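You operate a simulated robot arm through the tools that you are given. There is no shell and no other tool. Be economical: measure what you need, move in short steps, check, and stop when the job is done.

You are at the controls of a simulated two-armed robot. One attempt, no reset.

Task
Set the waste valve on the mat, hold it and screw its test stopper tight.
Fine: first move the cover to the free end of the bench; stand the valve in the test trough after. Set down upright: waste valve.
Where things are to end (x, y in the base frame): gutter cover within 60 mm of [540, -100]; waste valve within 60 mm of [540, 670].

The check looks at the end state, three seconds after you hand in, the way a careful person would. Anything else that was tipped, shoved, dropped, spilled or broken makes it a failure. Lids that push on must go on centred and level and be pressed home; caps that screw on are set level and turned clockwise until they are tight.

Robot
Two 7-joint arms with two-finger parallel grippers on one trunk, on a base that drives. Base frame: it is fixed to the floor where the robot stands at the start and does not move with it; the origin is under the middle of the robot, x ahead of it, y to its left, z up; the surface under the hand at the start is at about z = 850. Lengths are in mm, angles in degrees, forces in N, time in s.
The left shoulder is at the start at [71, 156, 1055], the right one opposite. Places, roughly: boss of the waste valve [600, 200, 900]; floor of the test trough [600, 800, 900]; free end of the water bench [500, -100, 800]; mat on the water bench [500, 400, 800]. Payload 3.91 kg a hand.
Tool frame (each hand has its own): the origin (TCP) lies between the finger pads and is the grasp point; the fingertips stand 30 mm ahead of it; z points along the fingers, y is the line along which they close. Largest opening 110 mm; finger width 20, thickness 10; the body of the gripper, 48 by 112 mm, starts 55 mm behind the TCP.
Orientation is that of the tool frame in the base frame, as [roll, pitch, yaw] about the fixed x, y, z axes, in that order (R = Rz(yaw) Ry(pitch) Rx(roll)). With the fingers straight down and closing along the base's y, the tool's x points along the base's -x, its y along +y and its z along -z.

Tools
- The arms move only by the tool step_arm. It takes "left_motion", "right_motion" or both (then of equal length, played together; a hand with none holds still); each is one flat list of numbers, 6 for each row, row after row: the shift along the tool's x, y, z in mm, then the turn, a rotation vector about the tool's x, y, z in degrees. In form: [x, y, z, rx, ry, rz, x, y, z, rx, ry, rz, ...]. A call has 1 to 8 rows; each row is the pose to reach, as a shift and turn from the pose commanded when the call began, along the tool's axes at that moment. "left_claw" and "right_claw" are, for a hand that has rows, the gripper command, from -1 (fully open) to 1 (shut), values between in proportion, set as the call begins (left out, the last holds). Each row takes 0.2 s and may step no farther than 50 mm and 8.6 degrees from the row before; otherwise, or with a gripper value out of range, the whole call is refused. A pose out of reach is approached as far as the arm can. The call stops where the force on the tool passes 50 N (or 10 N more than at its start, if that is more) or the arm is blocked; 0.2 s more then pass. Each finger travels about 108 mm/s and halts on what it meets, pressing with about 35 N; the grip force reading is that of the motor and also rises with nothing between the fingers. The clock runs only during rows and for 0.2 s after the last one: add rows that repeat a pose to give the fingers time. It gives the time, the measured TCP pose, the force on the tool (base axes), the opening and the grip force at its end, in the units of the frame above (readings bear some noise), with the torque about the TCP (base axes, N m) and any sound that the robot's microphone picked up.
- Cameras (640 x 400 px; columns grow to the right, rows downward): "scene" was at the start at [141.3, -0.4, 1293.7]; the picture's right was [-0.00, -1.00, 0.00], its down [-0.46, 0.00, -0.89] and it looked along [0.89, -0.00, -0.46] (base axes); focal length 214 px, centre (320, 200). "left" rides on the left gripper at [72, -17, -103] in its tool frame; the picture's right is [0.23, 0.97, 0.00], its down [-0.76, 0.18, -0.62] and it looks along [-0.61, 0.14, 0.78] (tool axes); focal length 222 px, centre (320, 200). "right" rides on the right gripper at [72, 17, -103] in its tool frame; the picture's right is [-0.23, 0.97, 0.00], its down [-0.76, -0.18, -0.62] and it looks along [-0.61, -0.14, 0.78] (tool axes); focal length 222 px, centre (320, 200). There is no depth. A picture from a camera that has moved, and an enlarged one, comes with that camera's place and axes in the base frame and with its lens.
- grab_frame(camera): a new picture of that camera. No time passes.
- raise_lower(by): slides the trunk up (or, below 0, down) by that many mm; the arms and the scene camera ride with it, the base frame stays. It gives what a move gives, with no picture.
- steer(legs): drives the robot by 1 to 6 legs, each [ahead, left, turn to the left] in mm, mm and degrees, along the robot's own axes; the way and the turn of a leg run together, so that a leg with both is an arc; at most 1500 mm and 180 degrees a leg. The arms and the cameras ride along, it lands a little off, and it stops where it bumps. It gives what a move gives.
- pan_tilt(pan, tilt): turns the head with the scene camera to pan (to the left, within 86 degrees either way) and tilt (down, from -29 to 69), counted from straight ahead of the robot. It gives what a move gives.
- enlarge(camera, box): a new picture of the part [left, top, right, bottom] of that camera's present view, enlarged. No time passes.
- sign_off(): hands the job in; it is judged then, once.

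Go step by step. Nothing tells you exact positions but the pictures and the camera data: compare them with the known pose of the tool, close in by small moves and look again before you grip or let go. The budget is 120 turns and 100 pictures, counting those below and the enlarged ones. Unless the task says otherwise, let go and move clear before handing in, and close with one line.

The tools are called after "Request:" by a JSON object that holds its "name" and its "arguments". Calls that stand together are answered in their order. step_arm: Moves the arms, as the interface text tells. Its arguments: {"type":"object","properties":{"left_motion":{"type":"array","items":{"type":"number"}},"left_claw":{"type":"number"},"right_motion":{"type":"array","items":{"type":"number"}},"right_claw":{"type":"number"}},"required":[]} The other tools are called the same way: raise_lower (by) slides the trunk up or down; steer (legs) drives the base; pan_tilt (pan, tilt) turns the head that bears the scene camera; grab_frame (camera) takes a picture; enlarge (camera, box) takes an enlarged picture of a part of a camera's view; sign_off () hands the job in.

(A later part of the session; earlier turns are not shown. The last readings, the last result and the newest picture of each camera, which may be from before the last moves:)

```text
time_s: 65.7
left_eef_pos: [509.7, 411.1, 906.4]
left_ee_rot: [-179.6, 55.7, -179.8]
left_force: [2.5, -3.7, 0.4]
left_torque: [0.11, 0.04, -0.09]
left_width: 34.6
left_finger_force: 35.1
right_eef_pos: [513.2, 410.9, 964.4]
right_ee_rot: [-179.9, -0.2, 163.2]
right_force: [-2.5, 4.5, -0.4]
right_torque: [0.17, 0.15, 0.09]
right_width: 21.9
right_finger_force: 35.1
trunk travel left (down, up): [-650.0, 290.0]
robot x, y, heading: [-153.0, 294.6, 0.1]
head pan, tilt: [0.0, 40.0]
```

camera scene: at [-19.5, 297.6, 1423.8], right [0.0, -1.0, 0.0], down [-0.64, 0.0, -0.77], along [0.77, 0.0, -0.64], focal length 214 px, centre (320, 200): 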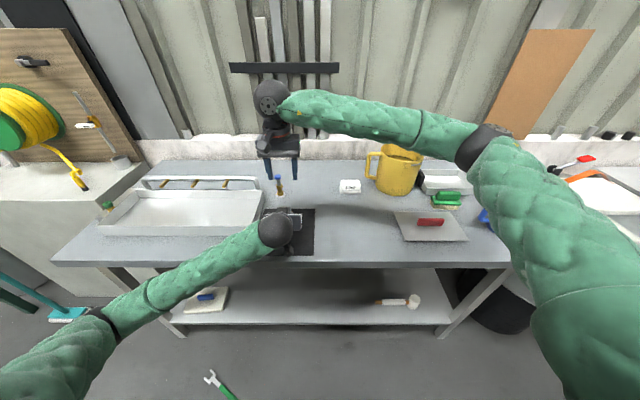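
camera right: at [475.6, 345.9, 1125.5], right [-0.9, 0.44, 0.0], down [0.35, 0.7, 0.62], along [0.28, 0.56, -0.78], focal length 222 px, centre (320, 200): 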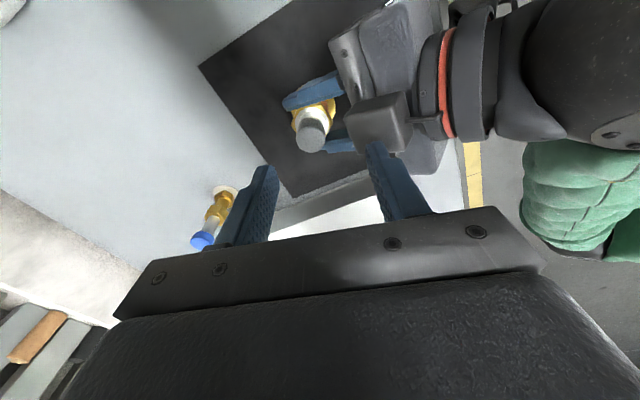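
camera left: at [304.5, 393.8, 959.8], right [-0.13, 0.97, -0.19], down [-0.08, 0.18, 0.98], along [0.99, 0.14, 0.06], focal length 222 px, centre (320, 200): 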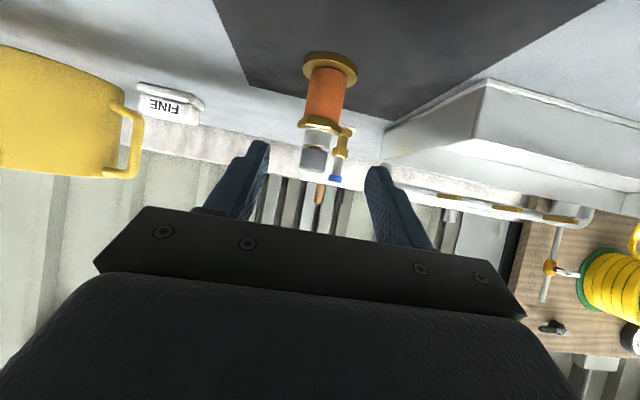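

Torque readings vary (0.41, then 0.09 N·m). I'll look at the thread gap from the left camera and continue.

Request:
{"name": "enlarge", "arguments": {"camera": "left", "box": [250, 140, 410, 240]}}

Request:
{"name": "step_arm", "arguments": {"right_motion": [0, 0, 0, 0, 0, 0, 0, 0, 0, 0, 0, -8.5, 0, 0, 0, 0, 0, -17, 0, 0, 0, 0, 0, -25.5, 0, 0, 0, 0, 0, -34, 0, 0, 0, 0, 0, -42.5, 0, 0, 0, 0, 0, -51, 0, 0, 0, 0, 0, -59.5], "right_claw": 0.35}}

Request:
{"name": "step_arm", "arguments": {"right_motion": [0, 0, 0, 0, 0, 0, 0, 0, 0, 0, 0, 0, 0, 0, 0, 0, 0, 8.5, 0, 0, 0.5, 0, 0, 17, 0, 0, 0.5, 0, 0, 25.5, 0, 0, 0.5, 0, 0, 34, 0, 0, 0.5, 0, 0, 42.5, 0, 0, 0.5, 0, 0, 51], "right_claw": 1}}

Request:
{"name": "enlarge", "arguments": {"camera": "right", "box": [260, 110, 380, 200]}}

```text
4.00 times, centred on (330, 190) of left
camera zoom: at [382.9, 394.3, 904.3], right [-0.13, 0.97, -0.19], down [-0.08, 0.18, 0.98], along [0.99, 0.14, 0.06], focal length 888 px, centre (280, 240)
```

zoom: 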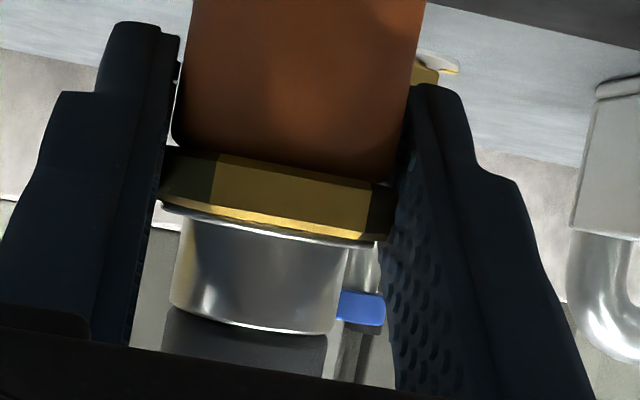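

```text
time_s: 67.5
left_eef_pos: [508.7, 409.7, 907.0]
left_ee_rot: [-179.6, 55.6, -179.9]
left_force: [-8.5, -10.2, 1.2]
left_torque: [0.88, -0.62, 0.35]
left_width: 34.3
left_finger_force: 35.0
right_eef_pos: [514.3, 411.3, 964.6]
right_ee_rot: [180.0, 0.0, -137.1]
right_force: [9.2, 11.1, -1.3]
right_torque: [-0.18, 0.04, -0.42]
right_width: 36.4
right_finger_force: 0.7
trunk travel left (down, up): [-650.0, 290.0]
robot x, y, heading: [-158.7, 293.4, 0.3]
head pan, tilt: [0.0, 40.0]
```

```text
time_s: 69.2
left_eef_pos: [509.8, 411.2, 906.1]
left_ee_rot: [-179.7, 55.6, -179.7]
left_force: [1.8, 1.3, -0.7]
left_torque: [0.09, 0.06, -0.18]
left_width: 34.6
left_finger_force: 34.7
right_eef_pos: [514.0, 410.9, 963.7]
right_ee_rot: [-179.9, -0.2, 171.6]
right_force: [-1.0, -1.1, 1.2]
right_torque: [-0.07, 0.07, 0.2]
right_width: 22.9
right_finger_force: 34.5
trunk travel left (down, up): [-650.0, 290.0]
robot x, y, heading: [-154.5, 299.1, 0.3]
head pan, tilt: [0.0, 40.0]
```

```text
4.44 times, centred on (320, 155) of right
camera zoom: at [443.8, 438.9, 1068.0], right [0.37, 0.93, 0.0], down [0.73, -0.29, 0.62], along [0.58, -0.23, -0.78], focal length 987 px, centre (320, 400)
```

zoom: 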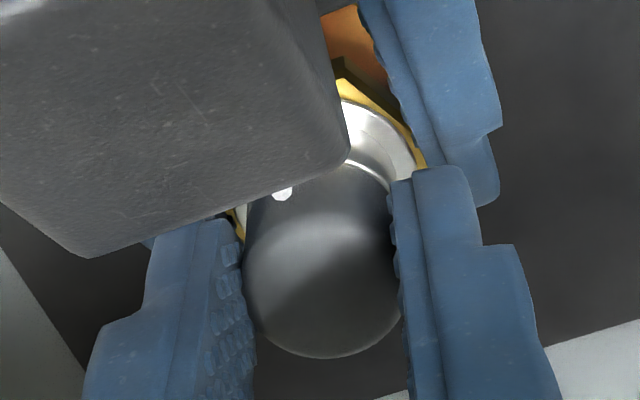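

The groove under the stopper has nearly closed. Continue the stroke a bit further and read the torque.

Request:
{"name": "step_arm", "arguments": {"right_motion": [0, 0, 0, 0, 0, 8.5, 0, 0, 0, 0, 0, 17, 0, 0, 0, 0, 0, 17]}}

Request:
{"name": "step_arm", "arguments": {"right_motion": [0, 0, 0, 0, 0, 0, 0, 0, 0, 0, 0, -8.5, 0, 0, 0, 0, 0, -17, 0, 0, 0, 0, 0, -25.5, 0, 0, 0, 0, 0, -34, 0, 0, 0, 0, 0, -42.5, 0, 0, 0, 0, 0, -51, 0, 0, 0, 0, 0, -57], "right_claw": 0.35}}

Request:
{"name": "step_arm", "arguments": {"right_motion": [0, 0, 0, 0, 0, 0, 0, 0, 0, 0, 0, 0, 0, 0, 0, 0, 0, 8.5, 0, 0, 0, 0, 0, 17], "right_claw": 1}}

Request:
{"name": "step_arm", "arguments": {"right_motion": [0, 0, 0, 0, 0, 8.5, 0, 0, 0, 0, 0, 17, 0, 0, 0, 0, 0, 25.5]}}

```text
time_s: 70.0
left_eef_pos: [508.9, 409.0, 906.4]
left_ee_rot: [-179.6, 55.6, -179.8]
left_force: [-1.3, -15.7, 1.4]
left_torque: [0.27, -0.09, -0.41]
left_width: 34.7
left_finger_force: 35.5
right_eef_pos: [513.1, 411.1, 962.5]
right_ee_rot: [-179.9, -0.1, 154.6]
right_force: [-0.1, 16.6, -4.1]
right_torque: [0.68, 0.03, 0.33]
right_width: 21.6
right_finger_force: 34.8
trunk travel left (down, up): [-650.0, 290.0]
robot x, y, heading: [-155.7, 295.8, 0.3]
head pan, tilt: [0.0, 40.0]
```

```text
time_s: 71.8
left_eef_pos: [510.2, 410.5, 905.5]
left_ee_rot: [-179.6, 55.6, -179.8]
left_force: [0.5, 1.4, -0.2]
left_torque: [0.11, 0.04, -0.01]
left_width: 34.7
left_finger_force: 36.1
right_eef_pos: [513.8, 411.9, 964.6]
right_ee_rot: [179.9, -0.2, -148.2]
right_force: [0.3, 1.0, 0.3]
right_torque: [-0.02, 0.02, 0.01]
right_width: 35.8
right_finger_force: 0.0
trunk travel left (down, up): [-650.0, 290.0]
robot x, y, heading: [-156.2, 295.8, 0.3]
head pan, tilt: [0.0, 40.0]
```

```text
time_s: 72.8
left_eef_pos: [510.0, 409.7, 907.5]
left_ee_rot: [-179.8, 55.5, -179.8]
left_force: [-8.0, 7.8, -0.2]
left_torque: [-0.09, -0.06, -0.6]
left_width: 34.5
left_finger_force: 34.9
right_eef_pos: [513.2, 410.7, 964.5]
right_ee_rot: [-179.9, -0.2, -165.4]
right_force: [7.8, -7.6, 0.8]
right_torque: [-0.28, -0.29, 0.6]
right_width: 22.3
right_finger_force: 35.0
trunk travel left (down, up): [-650.0, 290.0]
robot x, y, heading: [-154.8, 300.8, 0.2]
head pan, tilt: [0.0, 40.0]
```

```text
time_s: 73.7
left_eef_pos: [510.3, 409.8, 905.8]
left_ee_rot: [-179.6, 55.6, -179.8]
left_force: [0.7, 0.0, 0.6]
left_torque: [0.06, 0.12, -0.14]
left_width: 34.5
left_finger_force: 35.0
right_eef_pos: [513.9, 411.9, 963.6]
right_ee_rot: [-179.9, -0.2, 169.0]
right_force: [-0.9, -0.9, 2.2]
right_torque: [-0.05, 0.08, 0.13]
right_width: 22.8
right_finger_force: 34.9
trunk travel left (down, up): [-650.0, 290.0]
robot x, y, heading: [-151.7, 298.0, 0.3]
head pan, tilt: [0.0, 40.0]
```

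Width changes within the stroke and the torque peaks at 0.6 N·m then drops, suggesting the fingers now slip on a tight stopper. One more stroke, in fine increments, to confirm.

Request:
{"name": "step_arm", "arguments": {"right_motion": [0, 0, 0, 0, 0, 0, 0, 0, 0, 0, 0, -8.5, 0, 0, 0, 0, 0, -17, 0, 0, 0, 0, 0, -25.5, 0, 0, 0, 0, 0, -34, 0, 0, 0, 0, 0, -42, 0, 0, 0, 0, 0, -42], "right_claw": 0.35}}

Request:
{"name": "step_arm", "arguments": {"right_motion": [0, 0, 2, 0, 0, 0, 0, 0, 2, 0, 0, 0], "right_claw": 1}}

Request:
{"name": "enlarge", "arguments": {"camera": "right", "box": [260, 110, 380, 200]}}

Request:
{"name": "step_arm", "arguments": {"right_motion": [0, 0, 0, 0, 0, 8]}}

Request:
{"name": "step_arm", "arguments": {"right_motion": [0, 0, 0, 0, 0, 8]}}

Request:
{"name": "step_arm", "arguments": {"right_motion": [0, 0, 0, 0, 0, 8]}}

Request:
{"name": "enlarge", "arguments": {"camera": "right", "box": [260, 110, 380, 200]}}

```text
time_s: 75.2
left_eef_pos: [509.8, 409.8, 906.6]
left_ee_rot: [-179.9, 55.6, -179.7]
left_force: [-0.4, 0.1, 0.5]
left_torque: [0.03, 0.01, -0.01]
left_width: 34.4
left_finger_force: 34.9
right_eef_pos: [512.6, 409.3, 963.6]
right_ee_rot: [180.0, -0.2, -148.7]
right_force: [-0.3, 0.0, 0.3]
right_torque: [-0.03, 0.02, 0.03]
right_width: 35.7
right_finger_force: 0.1
trunk travel left (down, up): [-650.0, 290.0]
robot x, y, heading: [-156.5, 296.5, 0.2]
head pan, tilt: [0.0, 40.0]
```

```text
time_s: 75.8
left_eef_pos: [509.6, 412.0, 906.0]
left_ee_rot: [-180.0, 55.4, -179.8]
left_force: [1.0, 14.7, -4.5]
left_torque: [-0.12, -0.11, 0.14]
left_width: 34.4
left_finger_force: 35.3
right_eef_pos: [515.4, 410.6, 963.2]
right_ee_rot: [180.0, -0.1, -148.9]
right_force: [3.2, -16.2, 20.6]
right_torque: [-0.69, -0.16, -0.12]
right_width: 21.8
right_finger_force: 35.2
trunk travel left (down, up): [-650.0, 290.0]
robot x, y, heading: [-154.5, 300.7, 0.1]
head pan, tilt: [0.0, 40.0]
```

```text
4.44 times, centred on (320, 155) of right
camera zoom: at [442.4, 387.9, 1068.0], right [-0.31, 0.95, 0.0], down [0.74, 0.24, 0.62], along [0.59, 0.19, -0.78], focal length 987 px, centre (320, 400)
```

zoom: 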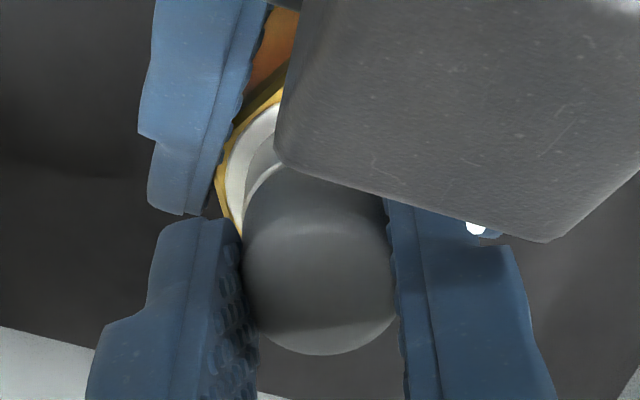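

```text
time_s: 76.2
left_eef_pos: [508.7, 410.7, 907.0]
left_ee_rot: [-179.8, 55.6, -179.8]
left_force: [-6.1, 17.2, -5.2]
left_torque: [0.05, -0.11, -0.06]
left_width: 34.5
left_finger_force: 35.0
right_eef_pos: [515.1, 411.1, 963.3]
right_ee_rot: [-179.9, -0.1, -156.9]
right_force: [10.2, -15.0, 20.8]
right_torque: [-0.51, -0.53, 0.0]
right_width: 22.0
right_finger_force: 34.7
trunk travel left (down, up): [-650.0, 290.0]
robot x, y, heading: [-154.7, 295.2, 0.0]
head pan, tilt: [0.0, 40.0]
```

```text
time_s: 76.7
left_eef_pos: [509.0, 410.4, 906.3]
left_ee_rot: [-179.7, 55.4, -179.8]
left_force: [-13.1, 17.9, -3.7]
left_torque: [-0.03, 0.06, -0.46]
left_width: 34.3
left_finger_force: 34.5
right_eef_pos: [513.0, 410.6, 962.5]
right_ee_rot: [-180.0, -0.1, -164.9]
right_force: [12.6, -14.3, 14.0]
right_torque: [-0.46, -0.62, 0.58]
right_width: 21.8
right_finger_force: 34.7
trunk travel left (down, up): [-650.0, 290.0]
robot x, y, heading: [-157.4, 294.9, 0.5]
head pan, tilt: [0.0, 40.0]
```

```text
time_s: 77.0
left_eef_pos: [509.9, 410.5, 906.1]
left_ee_rot: [-179.7, 55.6, -179.7]
left_force: [-11.7, 15.2, -1.5]
left_torque: [-0.11, 0.03, -0.37]
left_width: 34.3
left_finger_force: 35.4
right_eef_pos: [513.0, 412.0, 961.0]
right_ee_rot: [180.0, -0.2, -172.9]
right_force: [10.6, -14.2, 4.5]
right_torque: [-0.54, -0.46, 0.47]
right_width: 22.6
right_finger_force: 34.5
trunk travel left (down, up): [-650.0, 290.0]
robot x, y, heading: [-153.4, 296.3, 0.2]
head pan, tilt: [0.0, 40.0]
```

```text
4.44 times, centred on (320, 155) of right
camera zoom: at [438.7, 419.3, 1066.1], right [0.1, 0.99, 0.0], down [0.78, -0.08, 0.62], along [0.62, -0.07, -0.78], focal length 987 px, centre (320, 400)
```

zoom: 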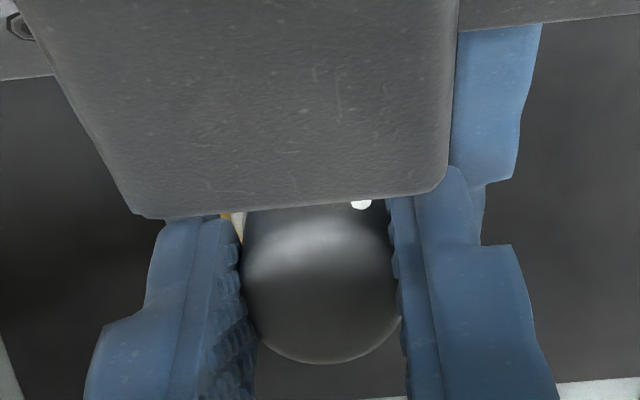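

Torque builds to ~0.58 N·m and then the fingers slip: that looks tight. One last full stroke, then release and inspect.

Request:
{"name": "step_arm", "arguments": {"right_motion": [0, 0, 0, 0, 0, 0, 0, 0, 0, 0, 0, -8.5, 0, 0, 0, 0, 0, -17, 0, 0, 0, 0, 0, -24, 0, 0, 0, 0, 0, -24], "right_claw": 0.35}}

Request:
{"name": "step_arm", "arguments": {"right_motion": [0, 0, 0, 0, 0, 0, 0, 0, 0, 0, 0, 0, 0, 0, 0, 0, 0, 8.5, 0, 0, 0, 0, 0, 17, 0, 0, 0, 0, 0, 25, 0, 0, 0, 0, 0, 33], "right_claw": 1}}

Request:
{"name": "step_arm", "arguments": {"right_motion": [0, 0, 0, 0, 0, 8, 0, 0, 0, 0, 0, 16]}}

Request:
{"name": "enlarge", "arguments": {"camera": "left", "box": [250, 140, 410, 240]}}

```text
time_s: 78.2
left_eef_pos: [510.1, 411.7, 905.8]
left_ee_rot: [-179.7, 55.5, -179.8]
left_force: [0.6, 0.0, 0.2]
left_torque: [-0.02, 0.01, 0.0]
left_width: 34.7
left_finger_force: 35.3
right_eef_pos: [514.3, 412.3, 962.3]
right_ee_rot: [-179.9, -0.2, -148.8]
right_force: [-0.6, -0.3, 0.9]
right_torque: [0.0, 0.03, 0.01]
right_width: 36.0
right_finger_force: 0.1
trunk travel left (down, up): [-650.0, 290.0]
robot x, y, heading: [-157.9, 300.8, 0.2]
head pan, tilt: [0.0, 40.0]
```

```text
time_s: 79.7
left_eef_pos: [509.7, 410.3, 906.3]
left_ee_rot: [-179.8, 55.5, -179.8]
left_force: [-4.3, 8.4, 0.0]
left_torque: [0.19, 0.12, -0.31]
left_width: 34.7
left_finger_force: 35.2
right_eef_pos: [513.8, 410.0, 963.1]
right_ee_rot: [-179.9, -0.2, 178.0]
right_force: [3.4, -6.7, 4.3]
right_torque: [-0.39, -0.17, 0.32]
right_width: 22.8
right_finger_force: 34.7
trunk travel left (down, up): [-650.0, 290.0]
robot x, y, heading: [-155.5, 298.7, 0.1]
head pan, tilt: [0.0, 40.0]
```

```text
time_s: 80.2
left_eef_pos: [510.5, 409.6, 906.8]
left_ee_rot: [-179.6, 55.5, -179.8]
left_force: [1.0, -2.4, 0.0]
left_torque: [0.14, 0.0, -0.02]
left_width: 34.3
left_finger_force: 35.1
right_eef_pos: [512.4, 410.3, 962.3]
right_ee_rot: [180.0, -0.2, 162.1]
right_force: [-0.9, 2.3, -0.2]
right_torque: [0.2, 0.0, 0.03]
right_width: 22.0
right_finger_force: 35.4
trunk travel left (down, up): [-650.0, 290.0]
robot x, y, heading: [-155.2, 293.8, 0.4]
head pan, tilt: [0.0, 40.0]
```

```text
4.00 times, centred on (330, 190) of left
camera zoom: at [382.9, 394.4, 904.3], right [-0.13, 0.97, -0.19], down [-0.08, 0.18, 0.98], along [0.99, 0.14, 0.06], focal length 888 px, centre (280, 240)
```

zoom: 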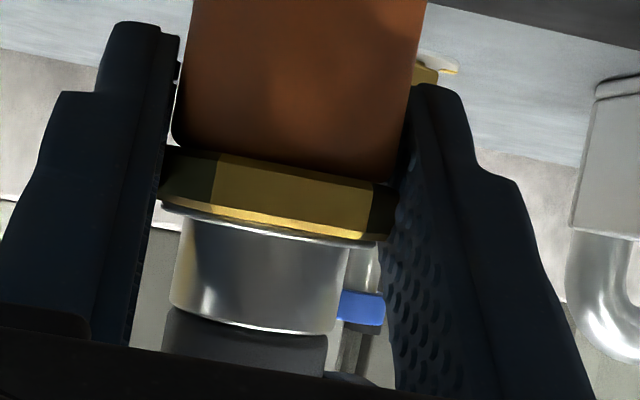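

The stopper sits directly on the neck and the slip pattern stays at a fixed angle, so it is tight. Release, raise the right hand, and move it away.

Request:
{"name": "step_arm", "arguments": {"right_motion": [0, 0, 0, 0, 0, 0, 0, 0, 0, 0, 0, -8, 0, 0, 0, 0, 0, -16, 0, 0, -40, 0, 0, -16, 0, 0, -90, 0, 0, -16, 0, 0, -140, 0, 0, -16, 0, 0, -190, 0, 0, -16], "right_claw": 0.25}}

Request:
{"name": "step_arm", "arguments": {"right_motion": [0, -50, -20, 0, 0, 0, 0, -100, -20, 0, 0, 0, 0, -150, -20, 0, 0, 0, 0, -200, -20, 0, 0, 0, 0, -250, -20, 0, 0, 0, 0, -300, -20, 0, 0, 0]}}

Request:
{"name": "enlarge", "arguments": {"camera": "scene", "box": [60, 130, 380, 330]}}

```text
time_s: 81.8
left_eef_pos: [508.7, 410.8, 906.0]
left_ee_rot: [-179.7, 55.6, -179.8]
left_force: [-1.8, 0.8, 0.0]
left_torque: [0.12, 0.13, 0.0]
left_width: 34.2
left_finger_force: 34.6
right_eef_pos: [511.2, 411.3, 1152.2]
right_ee_rot: [-179.8, -0.2, 178.2]
right_force: [-0.3, -0.8, 0.2]
right_torque: [-0.02, 0.0, 0.0]
right_width: 41.1
right_finger_force: 0.1
trunk travel left (down, up): [-650.0, 290.0]
robot x, y, heading: [-155.8, 295.9, 0.4]
head pan, tilt: [0.0, 40.0]
```

```text
refused: row 1 steps farther than a row can; nothing moved
```

```text
2.00 times, centred on (220, 230) of scene
camera zoom: at [-20.4, 297.9, 1423.6], right [0.0, -1.0, 0.0], down [-0.64, 0.0, -0.77], along [0.77, 0.0, -0.64], focal length 429 px, centre (520, 140)
```

zoom: 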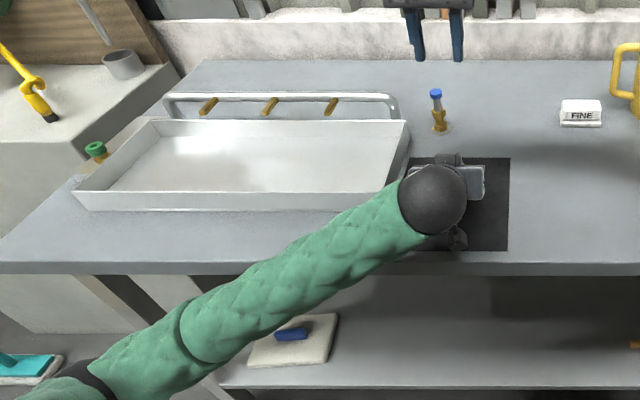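

Move the right hand aside, then the left lifts the valve and carries it over the trough to (555,665).

Request:
{"name": "step_arm", "arguments": {"right_motion": [0, -45, -5, 0, 0, 0, 0, -90, -10, 0, 0, 0, 0, -135, -15, 0, 0, 0, 0, -180, -20, 0, 0, 0, 0, -225, -20, 0, 0, 0, 0, -270, -20, 0, 0, 0]}}

Request:
{"name": "step_arm", "arguments": {"left_motion": [-33, 0, -22.6, 0, 0, 0, -66, 0, -45, 0, 0, 0, -70.3, 42.5, -38.7, 0, 0, 0, -74.6, 85, -32.4, 0, 0, 0, -79, 127.5, -26, 0, 0, 0, -83.3, 170, -19.7, 0, 0, 0, -87.6, 212.5, -13.4, 0, 0, 0, -92, 255, -7.2, 0, 0, 0]}}

Request:
{"name": "grab_frame", "arguments": {"camera": "scene"}}

Request:
{"name": "grab_frame", "arguments": {"camera": "left"}}

```text
time_s: 83.2
left_eef_pos: [508.6, 408.8, 906.2]
left_ee_rot: [-179.9, 55.5, -179.9]
left_force: [-0.3, 0.4, 1.0]
left_torque: [0.01, 0.06, -0.01]
left_width: 34.3
left_finger_force: 35.3
right_eef_pos: [500.4, 139.7, 1173.3]
right_ee_rot: [-179.9, -0.1, 178.3]
right_force: [-0.2, 0.5, -0.2]
right_torque: [0.01, 0.0, 0.03]
right_width: 41.4
right_finger_force: 0.1
trunk travel left (down, up): [-650.0, 290.0]
robot x, y, heading: [-157.2, 297.0, 0.1]
head pan, tilt: [0.0, 40.0]
```

```text
time_s: 85.0
left_eef_pos: [554.3, 668.3, 983.7]
left_ee_rot: [-179.6, 55.6, -179.6]
left_force: [0.2, -1.3, -2.6]
left_torque: [-0.03, 0.05, -0.02]
left_width: 34.6
left_finger_force: 34.7
right_eef_pos: [501.6, 142.1, 1173.5]
right_ee_rot: [-179.9, 0.0, 178.2]
right_force: [0.0, 0.1, 0.5]
right_torque: [0.02, -0.03, 0.01]
right_width: 41.5
right_finger_force: 0.1
trunk travel left (down, up): [-650.0, 290.0]
robot x, y, heading: [-153.2, 303.2, 0.3]
head pan, tilt: [0.0, 40.0]
```

```text
34 pictures are left
camera scene: at [-19.9, 298.5, 1423.7], right [0.0, -1.0, 0.0], down [-0.64, 0.0, -0.77], along [0.77, 0.0, -0.64], focal length 214 px, centre (320, 200)
```

scene: 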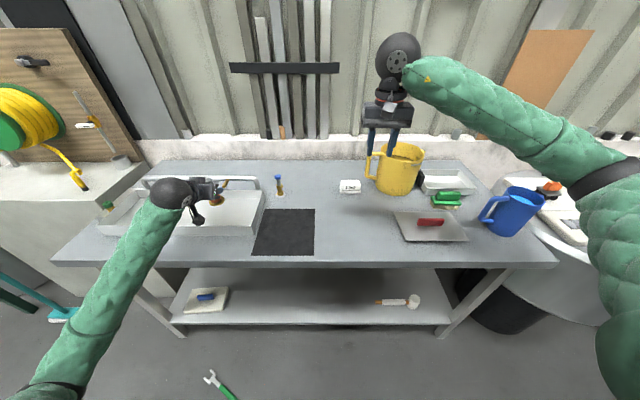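

```text
33 pictures are left
camera left: at [428.4, 652.1, 981.3], right [-0.13, 0.97, -0.19], down [-0.08, 0.18, 0.98], along [0.99, 0.14, 0.06], focal length 222 px, centre (320, 200)
```

left: 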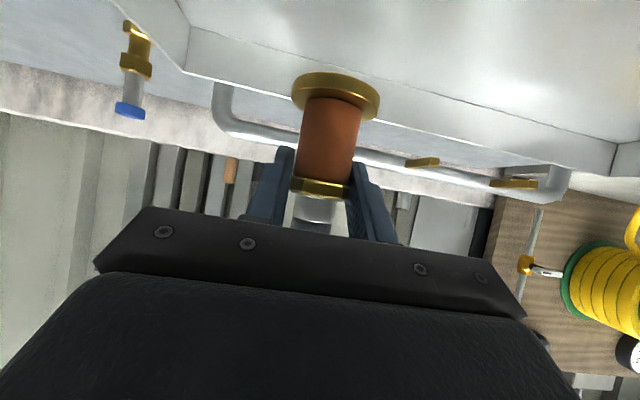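

Over the trough, valve upright. Lower most of the way and look.

Request:
{"name": "step_arm", "arguments": {"left_motion": [20, 0, 13.7, 0, 0, 0, 41, 0, 28.2, 0, 0, 0]}}

Request:
{"name": "grab_frame", "arguments": {"camera": "left"}}

Request:
{"name": "enlarge", "arguments": {"camera": "scene", "box": [60, 130, 300, 280]}}

```text
time_s: 85.7
left_eef_pos: [555.0, 667.6, 934.0]
left_ee_rot: [-179.8, 55.5, -179.9]
left_force: [-0.2, -0.1, -4.0]
left_torque: [0.0, 0.0, 0.0]
left_width: 34.2
left_finger_force: 35.0
right_eef_pos: [501.6, 140.5, 1173.3]
right_ee_rot: [-179.8, -0.3, 178.2]
right_force: [-0.4, 0.5, 0.1]
right_torque: [-0.01, 0.05, 0.01]
right_width: 41.3
right_finger_force: 0.0
trunk travel left (down, up): [-650.0, 290.0]
robot x, y, heading: [-156.3, 300.9, 0.1]
head pan, tilt: [0.0, 40.0]
```

```text
32 pictures are left
camera left: at [428.3, 650.8, 931.9], right [-0.13, 0.97, -0.19], down [-0.08, 0.18, 0.98], along [0.99, 0.14, 0.06], focal length 222 px, centre (320, 200)
```

left: 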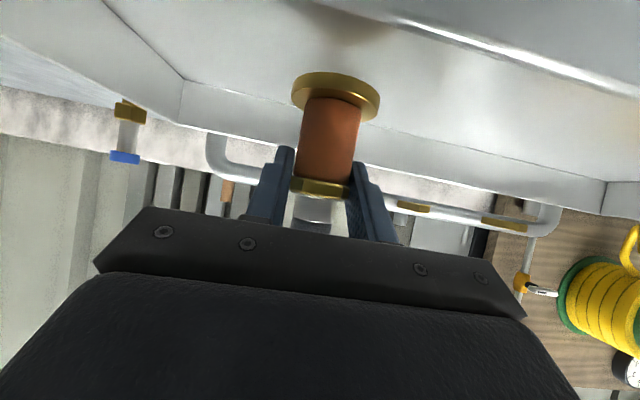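

```text
2.67 times, centred on (180, 205) of scene
camera zoom: at [-19.5, 297.4, 1423.8], right [0.0, -1.0, 0.0], down [-0.64, 0.0, -0.77], along [0.77, 0.0, -0.64], focal length 572 px, centre (693, 187)
```

zoom: 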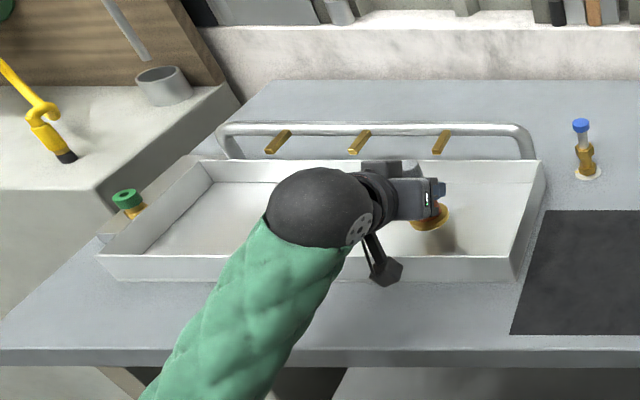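

Clear of the walls. Lower in small steps until the base touches.

Request:
{"name": "step_arm", "arguments": {"left_motion": [6.6, 0, 4.5, 0, 0, 0, 10, 0, 6.8, 0, 0, 0, 13.2, 0, 9, 0, 0, 0, 15.7, 0, 10.7, 0, 0, 0, 18.2, 0, 12.4, 0, 0, 0]}}

Request:
{"name": "grab_frame", "arguments": {"camera": "left"}}

```text
time_s: 86.8
left_eef_pos: [555.1, 666.5, 913.3]
left_ee_rot: [-179.9, 55.5, -179.9]
left_force: [0.1, -0.9, -4.3]
left_torque: [0.0, 0.04, 0.0]
left_width: 34.5
left_finger_force: 35.1
right_eef_pos: [502.2, 140.8, 1173.0]
right_ee_rot: [-179.8, -0.2, 178.1]
right_force: [0.6, 0.1, 0.1]
right_torque: [-0.04, 0.0, 0.02]
right_width: 41.4
right_finger_force: 0.1
trunk travel left (down, up): [-650.0, 290.0]
robot x, y, heading: [-155.6, 293.3, 0.2]
head pan, tilt: [0.0, 40.0]
```

```text
30 pictures are left
camera left: at [429.0, 650.2, 910.8], right [-0.13, 0.97, -0.19], down [-0.08, 0.18, 0.98], along [0.99, 0.14, 0.06], focal length 222 px, centre (320, 200)
```

left: 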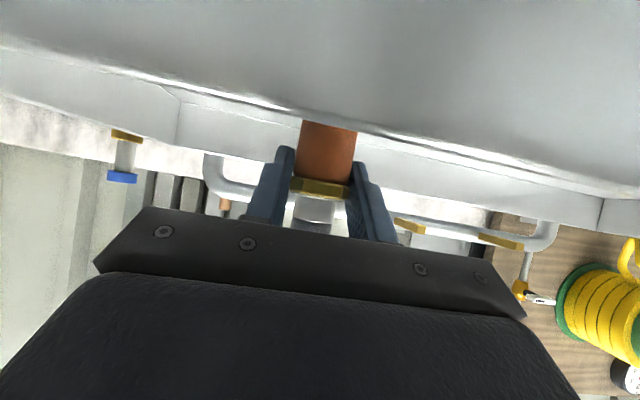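

Request:
{"name": "step_arm", "arguments": {"left_motion": [1.65, 0, 1.1, 0, 0, 0, 3.3, 0, 2.3, 0, 0, 0, 5, 0, 3.4, 0, 0, 0, 6.6, 0, 4.5, 0, 0, 0]}}

```text
time_s: 87.8
left_eef_pos: [554.5, 665.9, 908.3]
left_ee_rot: [-179.9, 55.7, -179.9]
left_force: [4.4, 3.8, 28.6]
left_torque: [0.14, -0.26, -0.09]
left_width: 34.7
left_finger_force: 35.0
right_eef_pos: [500.6, 141.3, 1173.9]
right_ee_rot: [-179.8, -0.1, 178.2]
right_force: [-0.9, -0.5, -0.3]
right_torque: [-0.01, -0.02, 0.03]
right_width: 41.5
right_finger_force: 0.1
trunk travel left (down, up): [-650.0, 290.0]
robot x, y, heading: [-150.3, 300.9, 0.1]
head pan, tilt: [0.0, 40.0]
```

Contact at TCP z 908 matches the trough floor. Relieve, open, and back out along the fingers.

Request:
{"name": "step_arm", "arguments": {"left_motion": [-2, 0, -1.4, 0, 0, 0, -2, 0, -1.4, 0, 0, 0, -2, 0, -1.4, 0, 0, 0], "left_claw": -0.2}}

Request:
{"name": "step_arm", "arguments": {"left_motion": [0, 0, -25, 0, 0, 0, 0, 0, -50, 0, 0, 0, -10, 0, -80, 0, 0, 0, -40, 0, -110, 0, 0, 0, -70, 0, -130, 0, 0, 0]}}

Request:
{"name": "grab_frame", "arguments": {"camera": "left"}}

Request:
{"name": "enlarge", "arguments": {"camera": "scene", "box": [60, 130, 300, 280]}}

```text
time_s: 88.7
left_eef_pos: [556.2, 665.4, 906.6]
left_ee_rot: [-179.8, 55.4, -179.8]
left_force: [-0.7, -0.4, 0.0]
left_torque: [0.04, 0.01, 0.01]
left_width: 65.9
left_finger_force: 0.1
right_eef_pos: [500.9, 141.3, 1172.8]
right_ee_rot: [-179.9, -0.1, 178.1]
right_force: [0.4, 0.8, -0.1]
right_torque: [0.0, 0.02, 0.03]
right_width: 41.4
right_finger_force: 0.1
trunk travel left (down, up): [-650.0, 290.0]
robot x, y, heading: [-155.6, 294.1, 0.2]
head pan, tilt: [0.0, 40.0]
```

```text
time_s: 89.8
left_eef_pos: [485.8, 667.4, 1039.4]
left_ee_rot: [-179.8, 55.4, -179.7]
left_force: [0.1, -0.1, 0.2]
left_torque: [0.02, 0.02, -0.02]
left_width: 66.1
left_finger_force: 0.1
right_eef_pos: [502.9, 140.8, 1173.0]
right_ee_rot: [-179.9, -0.1, 178.2]
right_force: [0.5, -0.3, 0.2]
right_torque: [0.0, 0.02, 0.01]
right_width: 41.3
right_finger_force: 0.1
trunk travel left (down, up): [-650.0, 290.0]
robot x, y, heading: [-151.2, 294.2, -0.0]
head pan, tilt: [0.0, 40.0]
```

```text
29 pictures are left
camera left: at [359.8, 650.5, 1037.0], right [-0.13, 0.97, -0.19], down [-0.08, 0.18, 0.98], along [0.99, 0.14, 0.06], focal length 222 px, centre (320, 200)
```

left: 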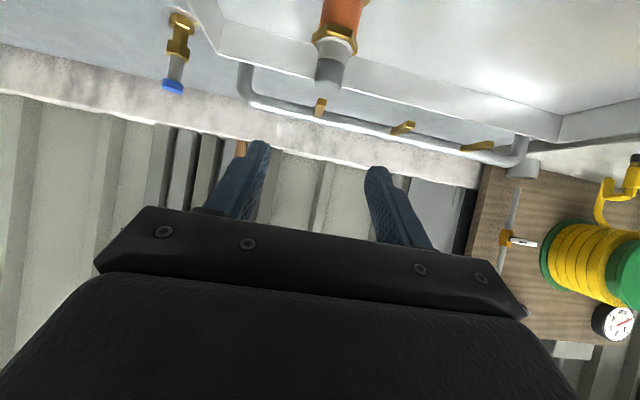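

```text
2.67 times, centred on (180, 205) of scene
camera zoom: at [-19.8, 297.3, 1423.6], right [0.0, -1.0, 0.0], down [-0.64, 0.0, -0.77], along [0.77, 0.0, -0.64], focal length 572 px, centre (693, 187)
```

zoom: 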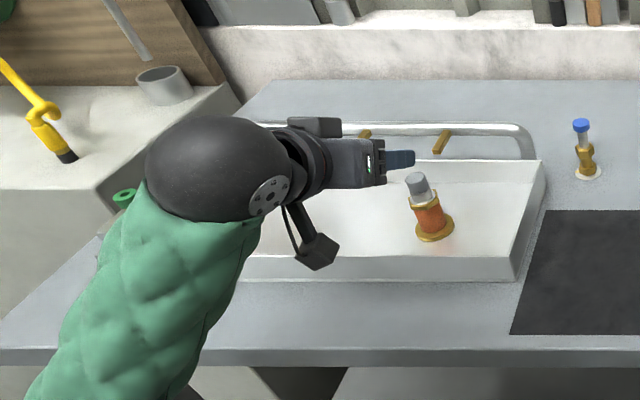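

The valve stands upright in the trough at about (560,662), stopper seated. Now I'll try to put right the knocked-off spanner: back away from the bench and look at it from a stance in front of it.

Request:
{"name": "steer", "arguments": {"legs": [[-240, 0, 0], [0, 300, 0]]}}

Request:
{"name": "pan_tilt", "arguments": {"pan": 15, "tilt": 60}}

Request:
{"name": "grab_frame", "arguments": {"camera": "scene"}}

```text
time_s: 93.3
left_eef_pos: [244.6, 966.3, 1038.8]
left_ee_rot: [-179.5, 55.6, -179.6]
left_force: [0.5, -0.3, -0.1]
left_torque: [0.0, -0.01, -0.02]
left_width: 66.3
left_finger_force: 0.0
right_eef_pos: [259.9, 441.0, 1173.4]
right_ee_rot: [-179.8, -0.1, 178.3]
right_force: [-0.5, 0.4, -0.6]
right_torque: [-0.02, 0.04, 0.02]
right_width: 41.5
right_finger_force: 0.1
trunk travel left (down, up): [-650.0, 290.0]
robot x, y, heading: [-396.3, 598.6, 0.2]
head pan, tilt: [0.0, 40.0]
```

```text
time_s: 94.1
left_eef_pos: [244.5, 964.7, 1039.4]
left_ee_rot: [-179.7, 55.6, -179.7]
left_force: [-0.2, 0.7, 0.4]
left_torque: [-0.01, 0.01, 0.0]
left_width: 66.0
left_finger_force: 0.1
right_eef_pos: [259.0, 439.8, 1172.7]
right_ee_rot: [-180.0, -0.1, 178.4]
right_force: [-0.7, 0.1, 0.2]
right_torque: [0.01, -0.01, 0.01]
right_width: 41.4
right_finger_force: 0.0
trunk travel left (down, up): [-650.0, 290.0]
robot x, y, heading: [-399.5, 597.7, 0.6]
head pan, tilt: [15.0, 60.0]
```

```text
27 pictures are left
camera scene: at [-282.8, 612.6, 1397.1], right [0.26, -0.96, 0.0], down [-0.84, -0.23, -0.5], along [0.48, 0.13, -0.87], focal length 214 px, centre (320, 200)
```

scene: 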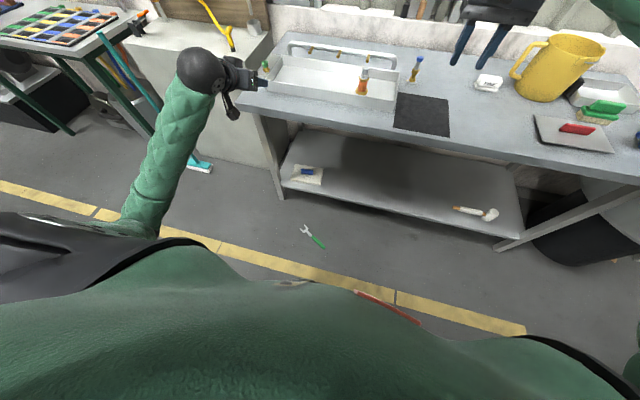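

The spanner lies with jaw at (233,867), handle end (146,695). I'll bring the left hand upright above the handle and tuck the right hand back and up.

Request:
{"name": "step_arm", "arguments": {"left_motion": [3, -29, -9, 0, 7.93, 0, 6, -58, -18, 0, 15.86, 0, 8, -88, -27, 0, 23.8, 0, 11, -117, -37, 0, 31.7, 0, 14, -146, -46, 0, 39.6, 0, 17, -176, -55, 0, 47.6, 0, 20, -205, -64, 0, 55.5, 0], "right_motion": [12, -5, -10, 0, 0, 0, 24, -10, -20, 0, 0, 0, 36, -15, -30, 0, 0, 0, 48, -20, -40, 0, 0, 0, 60, -25, -50, 0, 0, 0, 72, -30, -60, 0, 0, 0, 80, -35, -70, 0, 0, 0]}}

Request:
{"name": "step_arm", "arguments": {"left_motion": [0, 0, 0, 0, 0, -7.8, 0, 0, 0, 0, 0, -15.6, 0, 0, 0, 0, 0, -23.4, 0, 0, 0, 0, 0, -31.2, 0, 0, 0, 0, 0, -39, 0, 0, 0, 0, 0, -46.8, 0, 0, 0, 0, 0, -54.6, 0, 0, 0, 0, 0, -62]}}

Request:
{"name": "grab_frame", "arguments": {"camera": "left"}}

```text
time_s: 95.7
left_eef_pos: [182.6, 758.8, 1060.4]
left_ee_rot: [-179.9, -0.2, -179.7]
left_force: [-0.4, -1.3, 0.1]
left_torque: [0.02, -0.01, 0.02]
left_width: 66.1
left_finger_force: 0.1
right_eef_pos: [177.4, 408.0, 1244.3]
right_ee_rot: [-180.0, -0.2, 178.3]
right_force: [-0.3, -0.6, -0.5]
right_torque: [0.02, 0.03, 0.01]
right_width: 41.1
right_finger_force: 0.0
trunk travel left (down, up): [-650.0, 290.0]
robot x, y, heading: [-398.9, 598.0, 0.4]
head pan, tilt: [15.0, 60.0]
```

```text
time_s: 97.5
left_eef_pos: [181.0, 760.9, 1058.6]
left_ee_rot: [-179.9, -0.2, -117.7]
left_force: [-0.4, -0.2, 0.1]
left_torque: [0.03, -0.02, 0.02]
left_width: 66.3
left_finger_force: 0.0
right_eef_pos: [178.1, 408.0, 1244.2]
right_ee_rot: [-179.9, -0.1, 178.3]
right_force: [0.5, -0.7, 0.0]
right_torque: [0.01, 0.03, 0.01]
right_width: 41.4
right_finger_force: 0.1
trunk travel left (down, up): [-650.0, 290.0]
robot x, y, heading: [-397.9, 596.3, 0.2]
head pan, tilt: [15.0, 60.0]
```

```text
26 pictures are left
camera left: at [161.3, 689.7, 1161.7], right [-0.97, 0.25, 0.0], down [0.2, 0.76, 0.62], along [0.16, 0.6, -0.78], focal length 222 px, centre (320, 200)
```

left: 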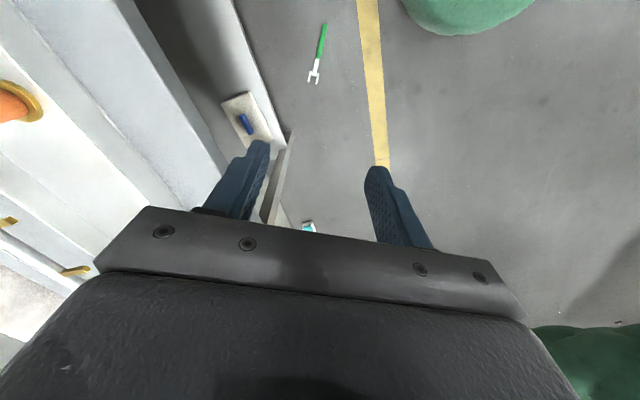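

The spanner is in line with the fingers' plane. Lower the trunk fully.

Request:
{"name": "raise_lower", "arguments": {"by": -600}}

Request:
{"name": "grab_frame", "arguments": {"camera": "left"}}

Request:
{"name": "grab_frame", "arguments": {"camera": "scene"}}

```text
refused: -600 is not a number from -400 to 400
```

```text
25 pictures are left
camera left: at [161.3, 689.7, 1161.7], right [-0.97, 0.25, 0.0], down [0.2, 0.76, 0.62], along [0.16, 0.6, -0.78], focal length 222 px, centre (320, 200)
```

left: 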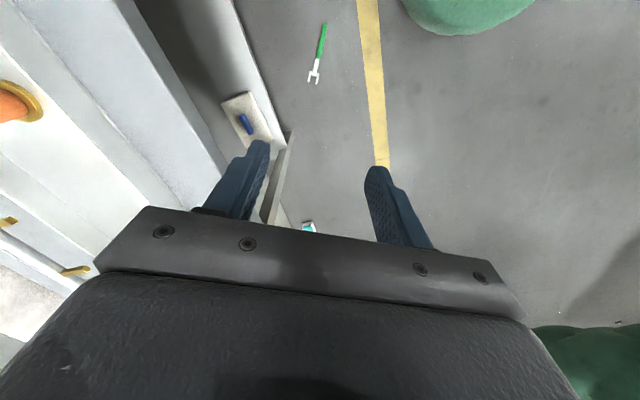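

```text
24 pictures are left
camera scene: at [-282.7, 612.8, 1397.0], right [0.26, -0.96, 0.0], down [-0.84, -0.23, -0.5], along [0.48, 0.13, -0.87], focal length 214 px, centre (320, 200)
```

scene: 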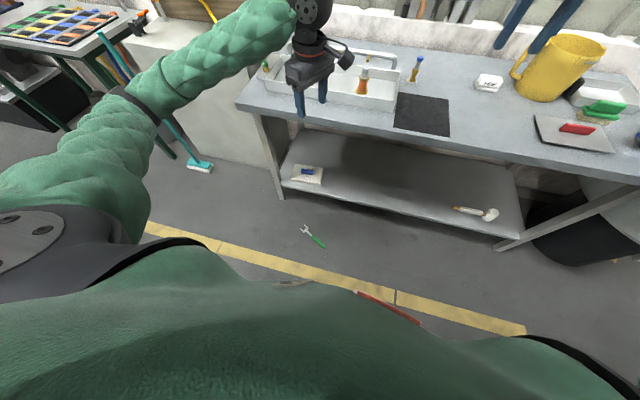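

Request:
{"name": "raise_lower", "arguments": {"by": -400}}

Request:
{"name": "raise_lower", "arguments": {"by": -240}}

Request:
{"name": "grab_frame", "arguments": {"camera": "left"}}

```text
time_s: 101.3
left_eef_pos: [179.4, 760.0, 658.8]
left_ee_rot: [-179.9, -0.1, -117.9]
left_force: [0.5, 0.3, 1.4]
left_torque: [-0.02, -0.04, -0.01]
left_width: 66.0
left_finger_force: 0.1
right_eef_pos: [177.2, 407.9, 844.6]
right_ee_rot: [-179.8, -0.1, 178.3]
right_force: [0.2, 0.0, 0.8]
right_torque: [0.03, 0.02, -0.01]
right_width: 41.0
right_finger_force: 0.2
trunk travel left (down, up): [-250.0, 690.0]
robot x, y, heading: [-397.8, 597.1, 0.4]
head pan, tilt: [15.0, 60.0]
```

```text
time_s: 103.8
left_eef_pos: [179.5, 761.2, 418.7]
left_ee_rot: [-179.9, -0.1, -117.9]
left_force: [1.1, 0.4, -0.5]
left_torque: [-0.01, 0.0, -0.01]
left_width: 66.0
left_finger_force: 0.0
right_eef_pos: [177.6, 408.8, 603.8]
right_ee_rot: [-179.9, -0.2, 178.3]
right_force: [0.0, -0.4, 0.4]
right_torque: [0.01, 0.04, 0.0]
right_width: 41.3
right_finger_force: 0.0
trunk travel left (down, up): [-10.0, 930.0]
robot x, y, heading: [-397.5, 596.1, 0.3]
head pan, tilt: [15.0, 60.0]
```

```text
23 pictures are left
camera left: at [160.8, 689.7, 521.9], right [-0.97, 0.26, 0.0], down [0.2, 0.76, 0.62], along [0.16, 0.6, -0.78], focal length 222 px, centre (320, 200)
```

left: 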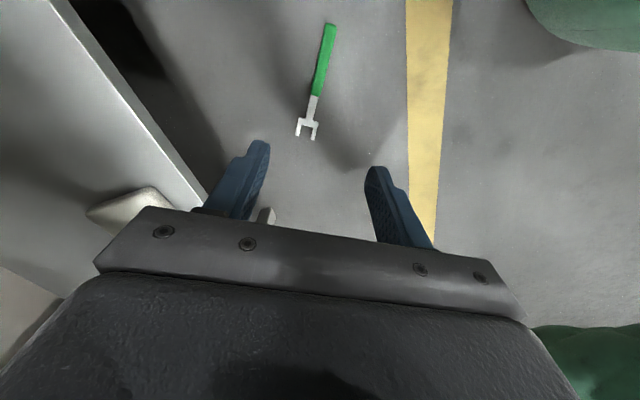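

The handle spans (140,695)–(202,808); I'll grip near its front at (188,780). Lower the arm to z≈70.

Request:
{"name": "step_arm", "arguments": {"left_motion": [-5, 0, 43, 0, 0, 1, -10, 1, 87, 0, 0, 2, -15, 1, 130, 0, 0, 3.7, -21, 1, 174, 0, 0, 3.7, -21, 1, 217, 0, 0, 3.7, -21, 1, 261, 0, 0, 3.7, -21, 1, 304, 0, 0, 3.7, -21, 1, 348, 0, 0, 3.7]}}

Request:
{"name": "grab_frame", "arguments": {"camera": "left"}}

```text
time_s: 105.6
left_eef_pos: [187.8, 774.8, 68.8]
left_ee_rot: [-179.9, -0.2, -121.6]
left_force: [0.4, -1.3, -0.6]
left_torque: [-0.01, 0.01, -0.01]
left_width: 66.0
left_finger_force: 0.0
right_eef_pos: [177.9, 408.3, 604.1]
right_ee_rot: [-179.9, -0.1, 178.3]
right_force: [0.0, 0.6, 0.5]
right_torque: [0.0, -0.02, -0.04]
right_width: 41.3
right_finger_force: 0.0
trunk travel left (down, up): [-10.0, 930.0]
robot x, y, heading: [-395.7, 596.4, 0.4]
head pan, tilt: [15.0, 60.0]
```

```text
22 pictures are left
camera left: at [163.5, 707.5, 171.7], right [-0.95, 0.32, 0.0], down [0.25, 0.74, 0.62], along [0.2, 0.59, -0.78], focal length 222 px, centre (320, 200)
```

left: 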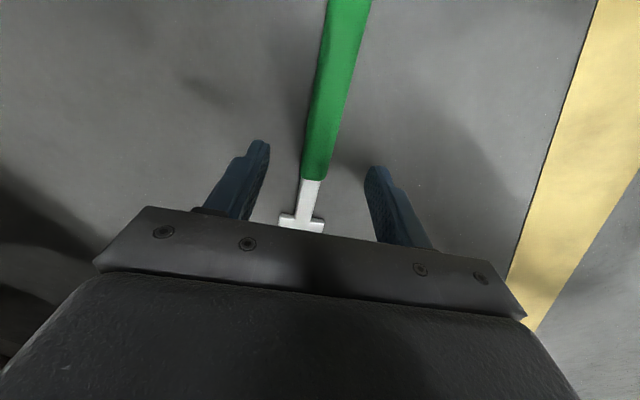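

Well aligned over the handle. Down to z≈37, close, and lift.

Request:
{"name": "step_arm", "arguments": {"left_motion": [0, 0, 18, 0, 0, 0, 0, 0, 32, 0, 0, 0]}}

Request:
{"name": "step_arm", "arguments": {"left_motion": [0, 0, 0, 0, 0, 0, 0, 0, 0, 0, 0, 0, 0, 0, 0, 0, 0, 0], "left_claw": 1}}

Request:
{"name": "step_arm", "arguments": {"left_motion": [0, 0, -20, 0, 0, 0, 0, 0, -60, 0, 0, 0]}}

Request:
{"name": "grab_frame", "arguments": {"camera": "left"}}

```text
time_s: 106.2
left_eef_pos: [188.5, 777.9, 38.3]
left_ee_rot: [-179.9, -0.1, -121.5]
left_force: [-0.1, 0.2, -0.2]
left_torque: [0.0, 0.01, -0.05]
left_width: 66.1
left_finger_force: 0.0
right_eef_pos: [179.2, 409.0, 604.6]
right_ee_rot: [-179.9, -0.1, 178.4]
right_force: [0.0, 0.7, -0.7]
right_torque: [-0.01, 0.04, 0.0]
right_width: 41.3
right_finger_force: 0.0
trunk travel left (down, up): [-10.0, 930.0]
robot x, y, heading: [-397.1, 599.6, 0.1]
head pan, tilt: [15.0, 60.0]
```

```text
time_s: 107.0
left_eef_pos: [188.4, 778.2, 37.8]
left_ee_rot: [-180.0, -0.1, -121.6]
left_force: [0.2, -0.5, -0.2]
left_torque: [0.06, 0.02, 0.06]
left_width: 22.4
left_finger_force: 34.6
right_eef_pos: [178.3, 408.0, 604.6]
right_ee_rot: [-179.9, 0.0, 178.3]
right_force: [-0.1, -0.1, 0.7]
right_torque: [0.01, 0.0, 0.01]
right_width: 41.4
right_finger_force: 0.1
trunk travel left (down, up): [-10.0, 930.0]
robot x, y, heading: [-397.1, 594.3, 0.2]
head pan, tilt: [15.0, 60.0]
```

```text
time_s: 107.6
left_eef_pos: [190.7, 778.2, 98.6]
left_ee_rot: [-179.9, -0.2, -121.6]
left_force: [-1.0, 0.3, -1.1]
left_torque: [-0.02, 0.02, 0.01]
left_width: 22.2
left_finger_force: 34.8
right_eef_pos: [177.3, 408.7, 603.6]
right_ee_rot: [-179.9, -0.2, 178.3]
right_force: [0.2, 0.5, -0.1]
right_torque: [-0.06, 0.0, -0.02]
right_width: 41.2
right_finger_force: 0.1
trunk travel left (down, up): [-10.0, 930.0]
robot x, y, heading: [-394.6, 597.9, 0.3]
head pan, tilt: [15.0, 60.0]
```

```text
21 pictures are left
camera left: at [165.5, 709.3, 201.2], right [-0.95, 0.32, 0.0], down [0.25, 0.74, 0.62], along [0.2, 0.59, -0.78], focal length 222 px, centre (320, 200)
```

left: 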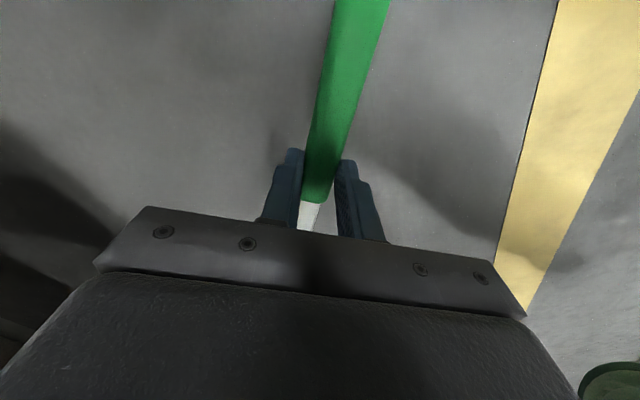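

The spanner is held. Raise the arm and trunk back up, then rotate it so the jaw points to -y as it lay.

Request:
{"name": "step_arm", "arguments": {"left_motion": [0, 0, -45, 0, 0, 0, 0, 0, -90, 0, 0, 0, 0, 0, -135, 0, 0, 0, 0, 0, -180, 0, 0, 0, 0, 0, -225, 0, 0, 0, 0, 0, -270, 0, 0, 0, 0, 0, -310, 0, 0, 0]}}

Request:
{"name": "raise_lower", "arguments": {"by": 400}}

Request:
{"name": "raise_lower", "arguments": {"by": 340}}

Request:
{"name": "step_arm", "arguments": {"left_motion": [0, 0, 0, 0, 0, 8.5, 0, 0, 0, 0, 0, 17, 0, 0, 0, 0, 0, 25.5, 0, 0, 0, 0, 0, 34, 0, 0, 0, 0, 0, 42.5, 0, 0, 0, 0, 0, 51, 0, 0, 0, 0, 0, 59.5, 0, 0, 0, 0, 0, 68]}}

Request:
{"name": "step_arm", "arguments": {"left_motion": [0, 0, 0, 0, 0, 8.5, 0, 0, 0, 0, 0, 17, 0, 0, 0, 0, 0, 25.5, 0, 0, 0, 0, 0, 34, 0, 0, 0, 0, 0, 42.5, 0, 0, 0, 0, 0, 51, 0, 0, 0, 0, 0, 59.5, 0, 0, 0, 0, 0, 68]}}

Request:
{"name": "step_arm", "arguments": {"left_motion": [0, 0, 0, 0, 0, 6, 0, 0, 0, 0, 0, 12.6]}}

```text
time_s: 109.2
left_eef_pos: [190.5, 778.3, 407.7]
left_ee_rot: [-179.9, -0.1, -121.6]
left_force: [0.3, -0.3, -0.8]
left_torque: [-0.01, 0.01, 0.03]
left_width: 22.1
left_finger_force: 35.5
right_eef_pos: [177.6, 407.5, 603.2]
right_ee_rot: [-179.9, -0.1, 178.2]
right_force: [0.0, -0.3, 0.2]
right_torque: [0.0, 0.02, 0.0]
right_width: 41.1
right_finger_force: 0.1
trunk travel left (down, up): [-10.0, 930.0]
robot x, y, heading: [-400.4, 595.8, 0.5]
head pan, tilt: [15.0, 60.0]
```

```text
time_s: 113.1
left_eef_pos: [189.7, 779.4, 807.7]
left_ee_rot: [-179.9, -0.1, -121.6]
left_force: [0.4, -0.4, -1.0]
left_torque: [0.0, -0.02, -0.04]
left_width: 22.7
left_finger_force: 35.4
right_eef_pos: [178.8, 407.4, 1004.7]
right_ee_rot: [-179.9, -0.2, 178.4]
right_force: [-1.0, -0.3, -0.5]
right_torque: [-0.01, -0.02, 0.01]
right_width: 41.0
right_finger_force: 0.1
trunk travel left (down, up): [-410.0, 530.0]
robot x, y, heading: [-391.7, 597.2, 0.1]
head pan, tilt: [15.0, 60.0]
```

```text
time_s: 116.4
left_eef_pos: [190.9, 779.6, 1148.4]
left_ee_rot: [-179.9, -0.1, -121.6]
left_force: [-0.2, 0.5, -1.2]
left_torque: [0.01, 0.03, 0.03]
left_width: 22.5
left_finger_force: 35.0
right_eef_pos: [178.2, 408.4, 1343.2]
right_ee_rot: [-179.9, -0.2, 178.2]
right_force: [0.3, 0.5, -0.6]
right_torque: [-0.01, 0.01, 0.03]
right_width: 41.2
right_finger_force: 0.1
trunk travel left (down, up): [-750.0, 190.0]
robot x, y, heading: [-396.8, 597.2, 0.5]
head pan, tilt: [15.0, 60.0]
```

```text
time_s: 118.2
left_eef_pos: [190.9, 779.1, 1147.9]
left_ee_rot: [-179.9, 0.1, 170.2]
left_force: [0.5, -0.1, -1.2]
left_torque: [0.0, -0.01, 0.0]
left_width: 22.1
left_finger_force: 35.1
right_eef_pos: [178.6, 408.3, 1345.4]
right_ee_rot: [-179.9, -0.2, 178.3]
right_force: [0.1, 0.1, -0.6]
right_torque: [0.0, -0.01, 0.03]
right_width: 41.4
right_finger_force: 0.0
trunk travel left (down, up): [-750.0, 190.0]
robot x, y, heading: [-394.6, 599.2, -0.1]
head pan, tilt: [15.0, 60.0]
```

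```text
time_s: 120.0
left_eef_pos: [191.3, 780.0, 1147.7]
left_ee_rot: [180.0, 0.2, 102.2]
left_force: [0.1, -0.6, -2.0]
left_torque: [-0.03, -0.04, -0.02]
left_width: 22.5
left_finger_force: 34.7
right_eef_pos: [178.2, 407.9, 1343.9]
right_ee_rot: [-179.9, -0.1, 178.3]
right_force: [-0.6, -0.4, 0.8]
right_torque: [-0.02, 0.0, -0.01]
right_width: 41.3
right_finger_force: 0.1
trunk travel left (down, up): [-750.0, 190.0]
robot x, y, heading: [-396.2, 597.2, 0.2]
head pan, tilt: [15.0, 60.0]
```

```text
time_s: 120.6
left_eef_pos: [189.9, 779.7, 1148.6]
left_ee_rot: [179.9, 0.3, 89.8]
left_force: [0.2, 0.3, -1.3]
left_torque: [-0.02, -0.02, -0.02]
left_width: 22.6
left_finger_force: 35.1
right_eef_pos: [178.1, 407.0, 1343.2]
right_ee_rot: [-179.9, -0.1, 178.2]
right_force: [-0.2, 0.2, 0.0]
right_torque: [-0.02, 0.03, 0.05]
right_width: 41.3
right_finger_force: 0.0
trunk travel left (down, up): [-750.0, 190.0]
robot x, y, heading: [-401.4, 596.0, 0.1]
head pan, tilt: [15.0, 60.0]
```

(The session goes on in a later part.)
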